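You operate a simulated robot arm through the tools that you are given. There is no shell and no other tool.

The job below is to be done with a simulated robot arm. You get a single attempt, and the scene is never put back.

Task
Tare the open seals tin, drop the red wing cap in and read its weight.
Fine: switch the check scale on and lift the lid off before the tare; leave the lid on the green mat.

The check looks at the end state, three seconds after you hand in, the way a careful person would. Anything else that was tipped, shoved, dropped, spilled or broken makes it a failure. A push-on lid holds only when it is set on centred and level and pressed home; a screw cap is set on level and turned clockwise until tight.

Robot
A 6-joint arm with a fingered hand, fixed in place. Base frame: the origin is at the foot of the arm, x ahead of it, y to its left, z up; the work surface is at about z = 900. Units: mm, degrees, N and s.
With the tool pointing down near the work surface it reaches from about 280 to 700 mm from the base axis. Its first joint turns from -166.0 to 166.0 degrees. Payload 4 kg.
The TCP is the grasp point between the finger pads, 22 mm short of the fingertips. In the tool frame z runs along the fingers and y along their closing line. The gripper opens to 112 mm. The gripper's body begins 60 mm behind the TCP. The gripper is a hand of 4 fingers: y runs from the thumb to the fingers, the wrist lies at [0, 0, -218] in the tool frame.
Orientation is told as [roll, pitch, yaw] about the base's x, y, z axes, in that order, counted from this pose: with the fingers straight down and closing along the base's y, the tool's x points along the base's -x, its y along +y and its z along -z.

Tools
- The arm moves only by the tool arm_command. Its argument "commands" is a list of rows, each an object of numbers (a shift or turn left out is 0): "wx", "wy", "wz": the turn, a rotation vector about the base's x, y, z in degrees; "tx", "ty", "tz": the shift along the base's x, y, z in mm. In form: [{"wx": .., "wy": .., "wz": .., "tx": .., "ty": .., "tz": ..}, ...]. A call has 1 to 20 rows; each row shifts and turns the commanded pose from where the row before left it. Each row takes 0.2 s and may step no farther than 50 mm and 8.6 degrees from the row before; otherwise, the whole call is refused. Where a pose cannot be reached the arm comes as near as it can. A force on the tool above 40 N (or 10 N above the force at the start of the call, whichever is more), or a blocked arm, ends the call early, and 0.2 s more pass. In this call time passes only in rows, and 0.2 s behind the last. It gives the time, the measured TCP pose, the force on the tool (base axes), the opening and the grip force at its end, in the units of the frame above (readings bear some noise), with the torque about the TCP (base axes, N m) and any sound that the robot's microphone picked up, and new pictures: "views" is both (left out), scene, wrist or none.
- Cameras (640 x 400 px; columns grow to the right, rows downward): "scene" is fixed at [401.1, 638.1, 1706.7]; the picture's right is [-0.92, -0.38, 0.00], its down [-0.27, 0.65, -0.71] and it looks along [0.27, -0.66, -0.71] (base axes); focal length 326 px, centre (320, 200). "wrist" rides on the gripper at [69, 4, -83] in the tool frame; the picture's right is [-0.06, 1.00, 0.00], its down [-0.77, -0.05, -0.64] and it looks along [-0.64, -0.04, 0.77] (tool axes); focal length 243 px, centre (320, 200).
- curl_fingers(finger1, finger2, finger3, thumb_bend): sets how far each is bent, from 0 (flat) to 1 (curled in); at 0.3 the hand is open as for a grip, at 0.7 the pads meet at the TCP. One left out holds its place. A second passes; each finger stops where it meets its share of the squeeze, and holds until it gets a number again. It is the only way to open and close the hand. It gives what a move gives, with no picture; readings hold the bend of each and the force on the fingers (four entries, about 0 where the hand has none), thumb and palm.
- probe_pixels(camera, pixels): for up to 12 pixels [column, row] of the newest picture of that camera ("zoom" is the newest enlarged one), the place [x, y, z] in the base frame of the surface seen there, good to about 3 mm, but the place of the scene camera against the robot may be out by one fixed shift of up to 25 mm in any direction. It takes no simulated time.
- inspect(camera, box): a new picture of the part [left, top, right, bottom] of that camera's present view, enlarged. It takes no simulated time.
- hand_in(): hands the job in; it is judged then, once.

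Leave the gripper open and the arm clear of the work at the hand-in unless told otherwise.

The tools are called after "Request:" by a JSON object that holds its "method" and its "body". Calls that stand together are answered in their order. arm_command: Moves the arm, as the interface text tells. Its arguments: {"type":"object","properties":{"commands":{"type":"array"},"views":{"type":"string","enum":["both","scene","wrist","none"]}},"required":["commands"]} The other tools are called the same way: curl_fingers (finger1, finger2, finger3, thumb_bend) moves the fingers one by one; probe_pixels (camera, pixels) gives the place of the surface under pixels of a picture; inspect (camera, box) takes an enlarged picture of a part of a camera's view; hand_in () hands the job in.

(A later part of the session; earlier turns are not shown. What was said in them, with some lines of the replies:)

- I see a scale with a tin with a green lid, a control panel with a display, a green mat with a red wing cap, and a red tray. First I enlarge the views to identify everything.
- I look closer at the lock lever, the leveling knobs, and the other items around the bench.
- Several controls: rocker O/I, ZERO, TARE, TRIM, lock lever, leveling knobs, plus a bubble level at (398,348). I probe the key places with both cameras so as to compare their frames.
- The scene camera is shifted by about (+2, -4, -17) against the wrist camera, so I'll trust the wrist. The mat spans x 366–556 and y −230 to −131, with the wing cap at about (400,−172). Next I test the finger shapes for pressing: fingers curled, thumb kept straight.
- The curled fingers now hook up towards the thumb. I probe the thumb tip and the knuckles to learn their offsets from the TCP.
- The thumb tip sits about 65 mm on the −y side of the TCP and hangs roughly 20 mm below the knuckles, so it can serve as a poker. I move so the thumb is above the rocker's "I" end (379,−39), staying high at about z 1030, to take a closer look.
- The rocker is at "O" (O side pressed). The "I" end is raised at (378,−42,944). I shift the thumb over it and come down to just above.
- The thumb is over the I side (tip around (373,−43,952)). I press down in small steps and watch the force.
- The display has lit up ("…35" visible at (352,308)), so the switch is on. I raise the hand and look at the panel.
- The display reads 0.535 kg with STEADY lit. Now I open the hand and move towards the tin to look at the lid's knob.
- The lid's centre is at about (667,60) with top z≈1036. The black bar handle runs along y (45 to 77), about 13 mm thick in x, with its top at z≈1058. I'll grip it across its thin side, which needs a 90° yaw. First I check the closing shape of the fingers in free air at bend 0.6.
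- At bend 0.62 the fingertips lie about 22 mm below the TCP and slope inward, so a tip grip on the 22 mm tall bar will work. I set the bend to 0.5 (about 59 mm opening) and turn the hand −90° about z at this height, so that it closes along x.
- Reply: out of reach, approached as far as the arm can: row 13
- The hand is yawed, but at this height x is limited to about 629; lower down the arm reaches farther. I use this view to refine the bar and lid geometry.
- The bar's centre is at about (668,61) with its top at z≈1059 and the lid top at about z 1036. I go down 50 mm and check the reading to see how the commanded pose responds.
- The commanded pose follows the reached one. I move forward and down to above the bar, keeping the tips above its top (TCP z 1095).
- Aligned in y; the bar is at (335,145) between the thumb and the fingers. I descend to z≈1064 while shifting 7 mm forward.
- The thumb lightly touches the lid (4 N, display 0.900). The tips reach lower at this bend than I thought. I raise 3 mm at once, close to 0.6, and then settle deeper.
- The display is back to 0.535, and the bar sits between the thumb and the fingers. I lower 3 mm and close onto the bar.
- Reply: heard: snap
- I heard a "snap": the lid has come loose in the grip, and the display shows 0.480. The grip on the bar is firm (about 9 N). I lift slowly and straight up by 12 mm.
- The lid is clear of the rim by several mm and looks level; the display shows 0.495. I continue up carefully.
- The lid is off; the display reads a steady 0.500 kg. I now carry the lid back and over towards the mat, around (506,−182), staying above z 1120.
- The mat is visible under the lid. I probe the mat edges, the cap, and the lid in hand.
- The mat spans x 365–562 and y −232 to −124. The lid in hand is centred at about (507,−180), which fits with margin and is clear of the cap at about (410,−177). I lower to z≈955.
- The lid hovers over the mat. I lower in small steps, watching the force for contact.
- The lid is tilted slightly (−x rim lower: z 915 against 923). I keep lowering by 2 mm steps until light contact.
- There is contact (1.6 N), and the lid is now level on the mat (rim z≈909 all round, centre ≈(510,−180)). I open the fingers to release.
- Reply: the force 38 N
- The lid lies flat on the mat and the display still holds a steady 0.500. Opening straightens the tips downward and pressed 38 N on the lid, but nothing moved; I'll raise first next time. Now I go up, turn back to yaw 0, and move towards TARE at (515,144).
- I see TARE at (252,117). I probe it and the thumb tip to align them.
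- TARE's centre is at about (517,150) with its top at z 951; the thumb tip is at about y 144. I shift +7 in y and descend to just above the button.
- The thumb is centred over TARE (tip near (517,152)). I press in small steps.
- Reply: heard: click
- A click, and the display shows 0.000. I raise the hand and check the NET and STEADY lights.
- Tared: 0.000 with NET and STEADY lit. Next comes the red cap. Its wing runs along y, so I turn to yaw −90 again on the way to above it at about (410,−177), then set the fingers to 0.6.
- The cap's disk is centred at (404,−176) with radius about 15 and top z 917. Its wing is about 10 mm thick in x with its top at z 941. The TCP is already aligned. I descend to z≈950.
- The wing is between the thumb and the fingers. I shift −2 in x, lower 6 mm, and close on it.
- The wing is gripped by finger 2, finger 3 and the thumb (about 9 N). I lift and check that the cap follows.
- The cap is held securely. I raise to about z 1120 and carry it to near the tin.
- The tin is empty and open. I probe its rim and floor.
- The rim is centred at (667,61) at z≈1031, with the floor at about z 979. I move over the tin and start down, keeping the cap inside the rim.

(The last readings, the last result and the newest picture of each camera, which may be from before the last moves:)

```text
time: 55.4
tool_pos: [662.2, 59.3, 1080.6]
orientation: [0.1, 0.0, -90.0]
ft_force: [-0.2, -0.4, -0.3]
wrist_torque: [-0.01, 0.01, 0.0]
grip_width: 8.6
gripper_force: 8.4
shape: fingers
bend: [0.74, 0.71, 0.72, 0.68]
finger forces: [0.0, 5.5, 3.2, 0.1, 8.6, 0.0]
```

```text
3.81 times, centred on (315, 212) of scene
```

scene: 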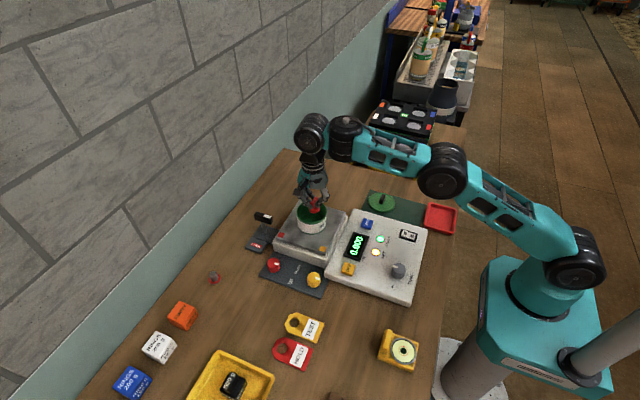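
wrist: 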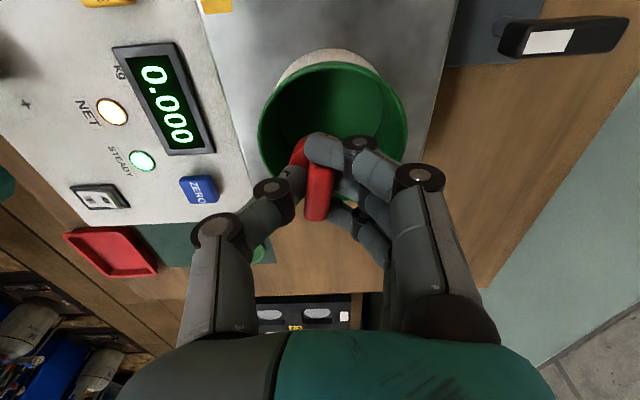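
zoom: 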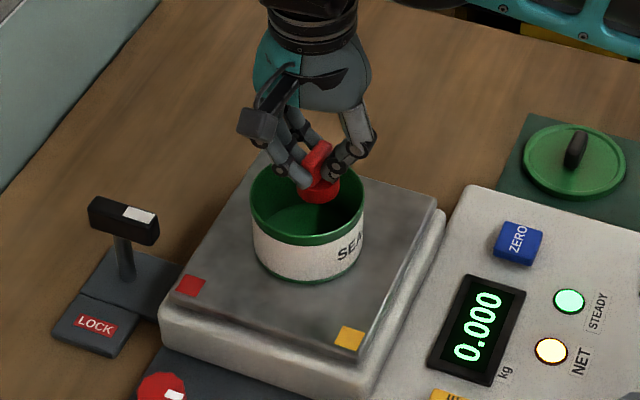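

The cap is over the tin, clear of the rim. I lower it into the tin to TCP z≈1049, so that the knuckles stay above the rim.

Request:
{"method": "arm_command", "body": {"commands": [{"tx": 2, "ty": 1, "tz": -8}, {"tx": 2, "tz": -8}, {"tz": -8}, {"tz": -7}, {"tz": 0}]}}

Request:
{"method": "inspect", "body": {"camera": "wrist", "box": [200, 80, 460, 280]}}

Request:
{"method": "inspect", "body": {"camera": "scene", "box": [265, 160, 365, 265]}}

```text
time: 56.6
tool_pos: [665.1, 58.5, 1050.9]
orientation: [0.0, 0.0, -89.9]
ft_force: [0.9, -0.4, -1.0]
wrist_torque: [0.05, -0.03, 0.03]
grip_width: 8.6
gripper_force: 8.8
shape: fingers
bend: [0.74, 0.71, 0.72, 0.68]
finger forces: [0.1, 5.5, 3.3, 0.0, 8.5, 0.0]
```

scene: 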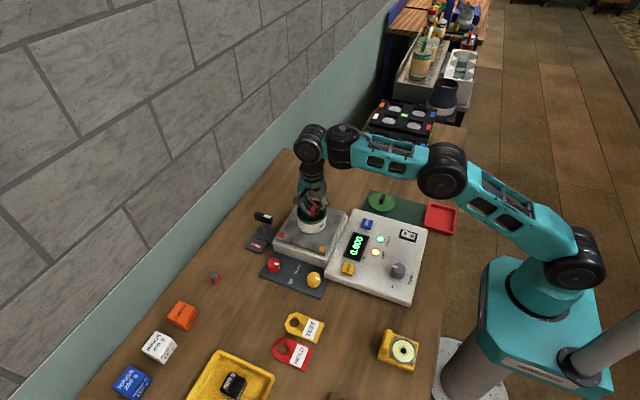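
wrist: 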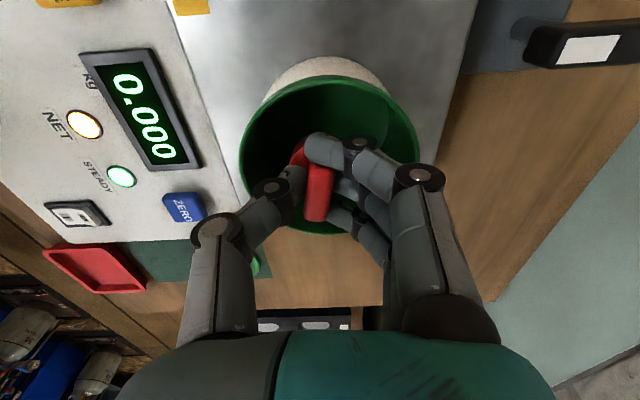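

```text
2.00 times, centred on (330, 180) of wrist
```

zoom: 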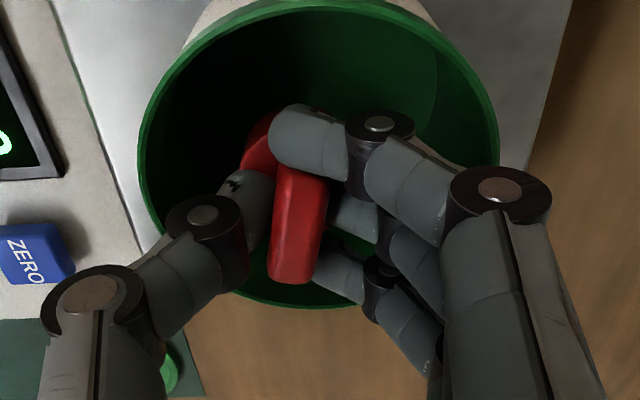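

```text
3.81 times, centred on (315, 212) of scene
```

zoom: 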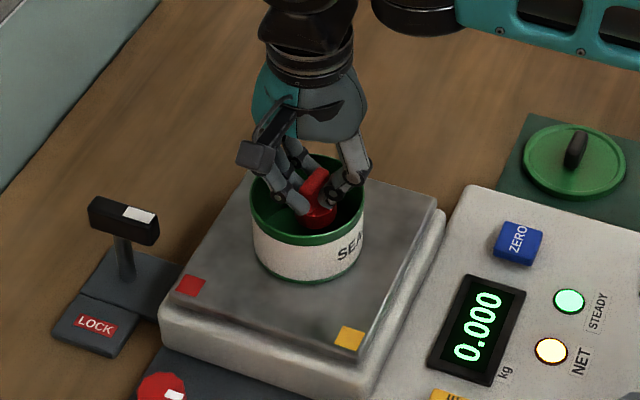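

The cap hangs inside the tin with the fingers clear of the walls. I open slightly (0.62) to drop it.

Request:
{"method": "curl_fingers", "body": {"finger1": 0.63, "finger2": 0.62, "finger3": 0.62, "thumb_bend": 0.62}}

Request:
{"method": "arm_command", "body": {"commands": [{"tz": 0}]}}

Request:
{"method": "inspect", "body": {"camera": "wrist", "box": [200, 80, 460, 280]}}

Request:
{"method": "inspect", "body": {"camera": "scene", "box": [265, 160, 365, 265]}}

```text
time: 57.6
tool_pos: [665.6, 56.5, 1050.0]
orientation: [0.0, 0.1, -89.9]
ft_force: [-0.4, 0.6, 0.2]
wrist_torque: [-0.03, -0.01, 0.01]
grip_width: 24.0
gripper_force: 0.1
shape: fingers
bend: [0.63, 0.62, 0.62, 0.62]
finger forces: [0.0, 0.0, 0.0, 0.0, 0.0, 0.0]
```

```text
time: 58.0
tool_pos: [665.3, 58.8, 1050.7]
orientation: [-0.1, 0.0, -90.0]
ft_force: [-0.4, 0.0, -0.1]
wrist_torque: [-0.02, -0.01, 0.01]
grip_width: 23.8
gripper_force: 0.0
shape: fingers
bend: [0.63, 0.62, 0.62, 0.62]
finger forces: [0.0, 0.0, 0.0, 0.0, 0.1, 0.0]
```

scene: 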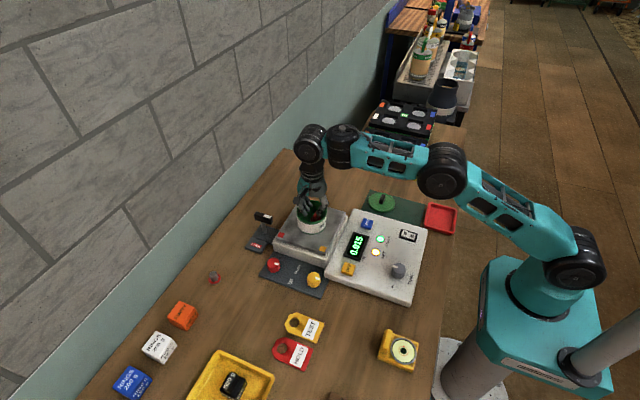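
wrist: 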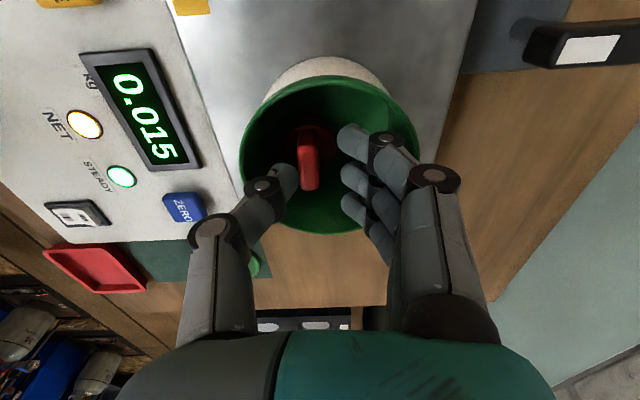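

```text
2.00 times, centred on (330, 180) of wrist
```

zoom: 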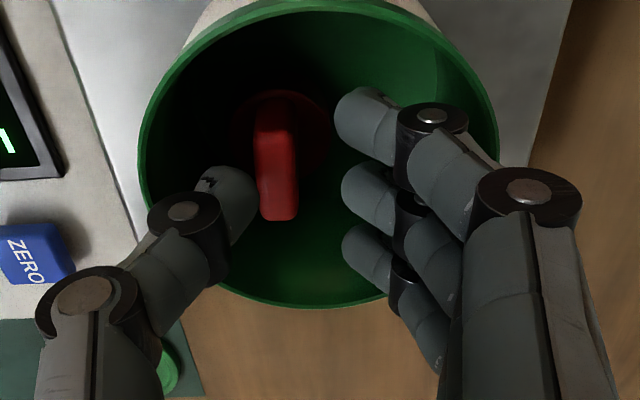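

```text
3.81 times, centred on (315, 212) of scene
```

zoom: 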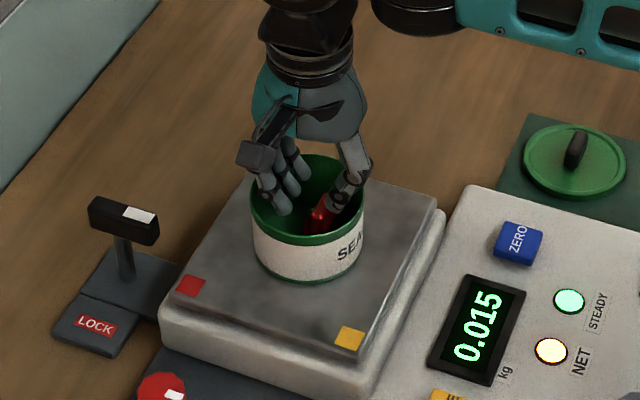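

The cap has dropped upright into the tin, and the display reads 0.015 kg with STEADY and NET lit. I lift straight up out of the tin, then back away.

Request:
{"method": "arm_command", "body": {"commands": [{"tz": 4}, {"tz": 6}, {"tz": 10}, {"tx": -3, "tz": 10}, {"tx": -8, "tz": 12}, {"tx": -12, "tz": 14}, {"tx": -20, "tz": 18}, {"tx": -30, "tz": 20}, {"tx": -40, "tz": 10}, {"tx": -45}, {"tx": -45}, {"tx": -45, "tz": 20}, {"tz": 0}]}}

Request:
{"method": "curl_fingers", "body": {"finger1": 0.3, "finger2": 0.3, "finger3": 0.3, "thumb_bend": 0.3}}

Request:
{"method": "arm_command", "body": {"commands": [{"tx": -20, "tz": 20}, {"tz": 20}, {"tz": 0}]}}

Request:
{"method": "inspect", "body": {"camera": "scene", "box": [240, 160, 470, 310]}}

```text
time: 60.8
tool_pos: [415.4, 58.7, 1173.9]
orientation: [0.0, 0.1, -90.0]
ft_force: [-0.4, 0.1, -0.1]
wrist_torque: [-0.02, -0.01, -0.03]
grip_width: 24.4
gripper_force: 0.1
shape: fingers
bend: [0.63, 0.62, 0.62, 0.62]
finger forces: [0.0, 0.0, 0.0, 0.0, 0.0, 0.0]
```

scene: 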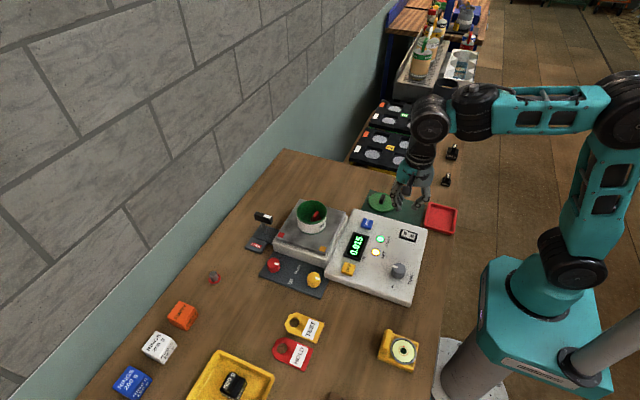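
wrist: 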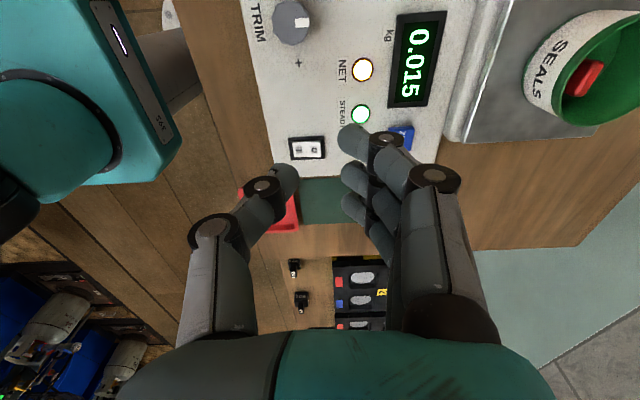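

```text
time: 61.8
tool_pos: [416.7, 57.4, 1174.1]
orientation: [0.1, 0.0, -90.0]
ft_force: [0.2, -0.3, 0.9]
wrist_torque: [-0.03, 0.02, -0.03]
grip_width: 112.6
gripper_force: 0.0
shape: fingers
bend: [0.3, 0.3, 0.3, 0.3]
finger forces: [0.1, 0.1, 0.1, 0.0, 0.0, 0.0]
```

```text
time: 62.6
tool_pos: [397.4, 57.8, 1213.7]
orientation: [-0.1, 0.0, -90.0]
ft_force: [0.2, 0.3, -0.4]
wrist_torque: [0.03, 0.02, 0.0]
grip_width: 112.7
gripper_force: 0.0
shape: fingers
bend: [0.3, 0.3, 0.3, 0.3]
finger forces: [0.0, 0.1, 0.0, 0.0, 0.0, 0.0]
```

scene: 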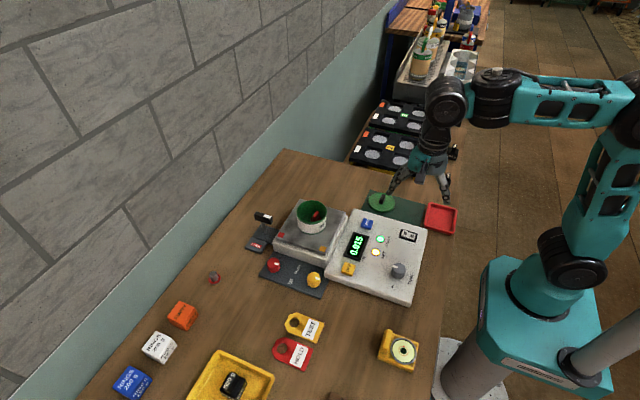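
wrist: 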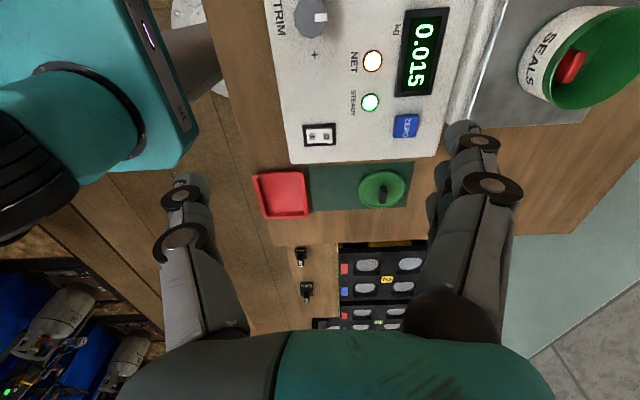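

```text
2.67 times, centred on (355, 235) of scene
```

zoom: 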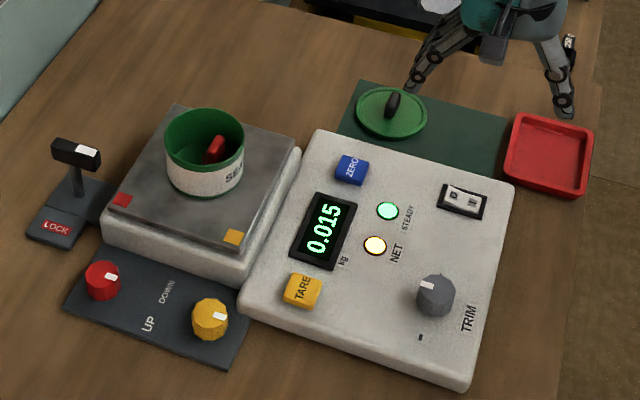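

The display reads 0.015. One last close look at the display and the lid on the mat before handing in.

Request:
{"method": "inspect", "body": {"camera": "wrist", "box": [240, 0, 460, 220]}}

Request:
{"method": "inspect", "body": {"camera": "wrist", "box": [290, 140, 440, 230]}}

```text
1.82 times, centred on (350, 110) of wrist
```

zoom: 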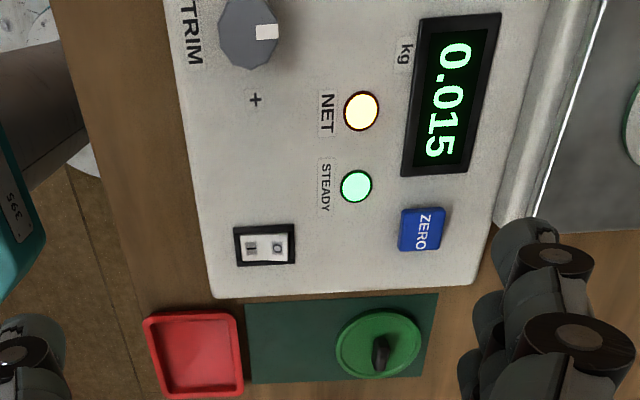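

```text
4.27 times, centred on (365, 185) of wrist
```

zoom: 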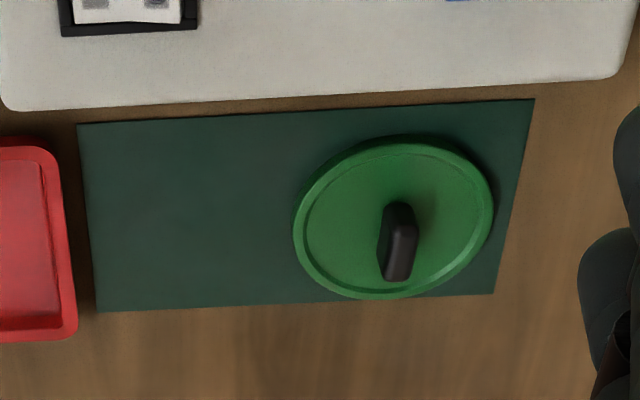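

Everything is in place. The switch is on, and the lid lies flat within the green mat. The open tin was tared and the red wing cap is inside it. The display shows a steady net weight of **0.015 kg (15 g)**. The gripper is open and the arm is clear, so I hand in.

Request:
{"method": "hand_in", "body": {}}

```text
The job is handed in.
```

The red wing cap weighs **0.015 kg (15 g)** net. That is the reading in the tared, open seals tin, with the STEADY and NET lights on.

- **Switch and lid:** I switched the check scale on, then lifted the lid off. The open tin read 0.500 kg before the tare.
- **Tare:** I pressed TARE with the lid already off, and the display went to 0.000.
- **Cap:** The cap was dropped in from inside the rim and stands upright in the tin.
- **Lid:** It lies flat on the green mat. When I opened the fingers to release it, they pressed down on it with about 38 N, but it did not shift.

I handed in with the gripper open and the arm clear of the work. I saw nothing else moved or disturbed.
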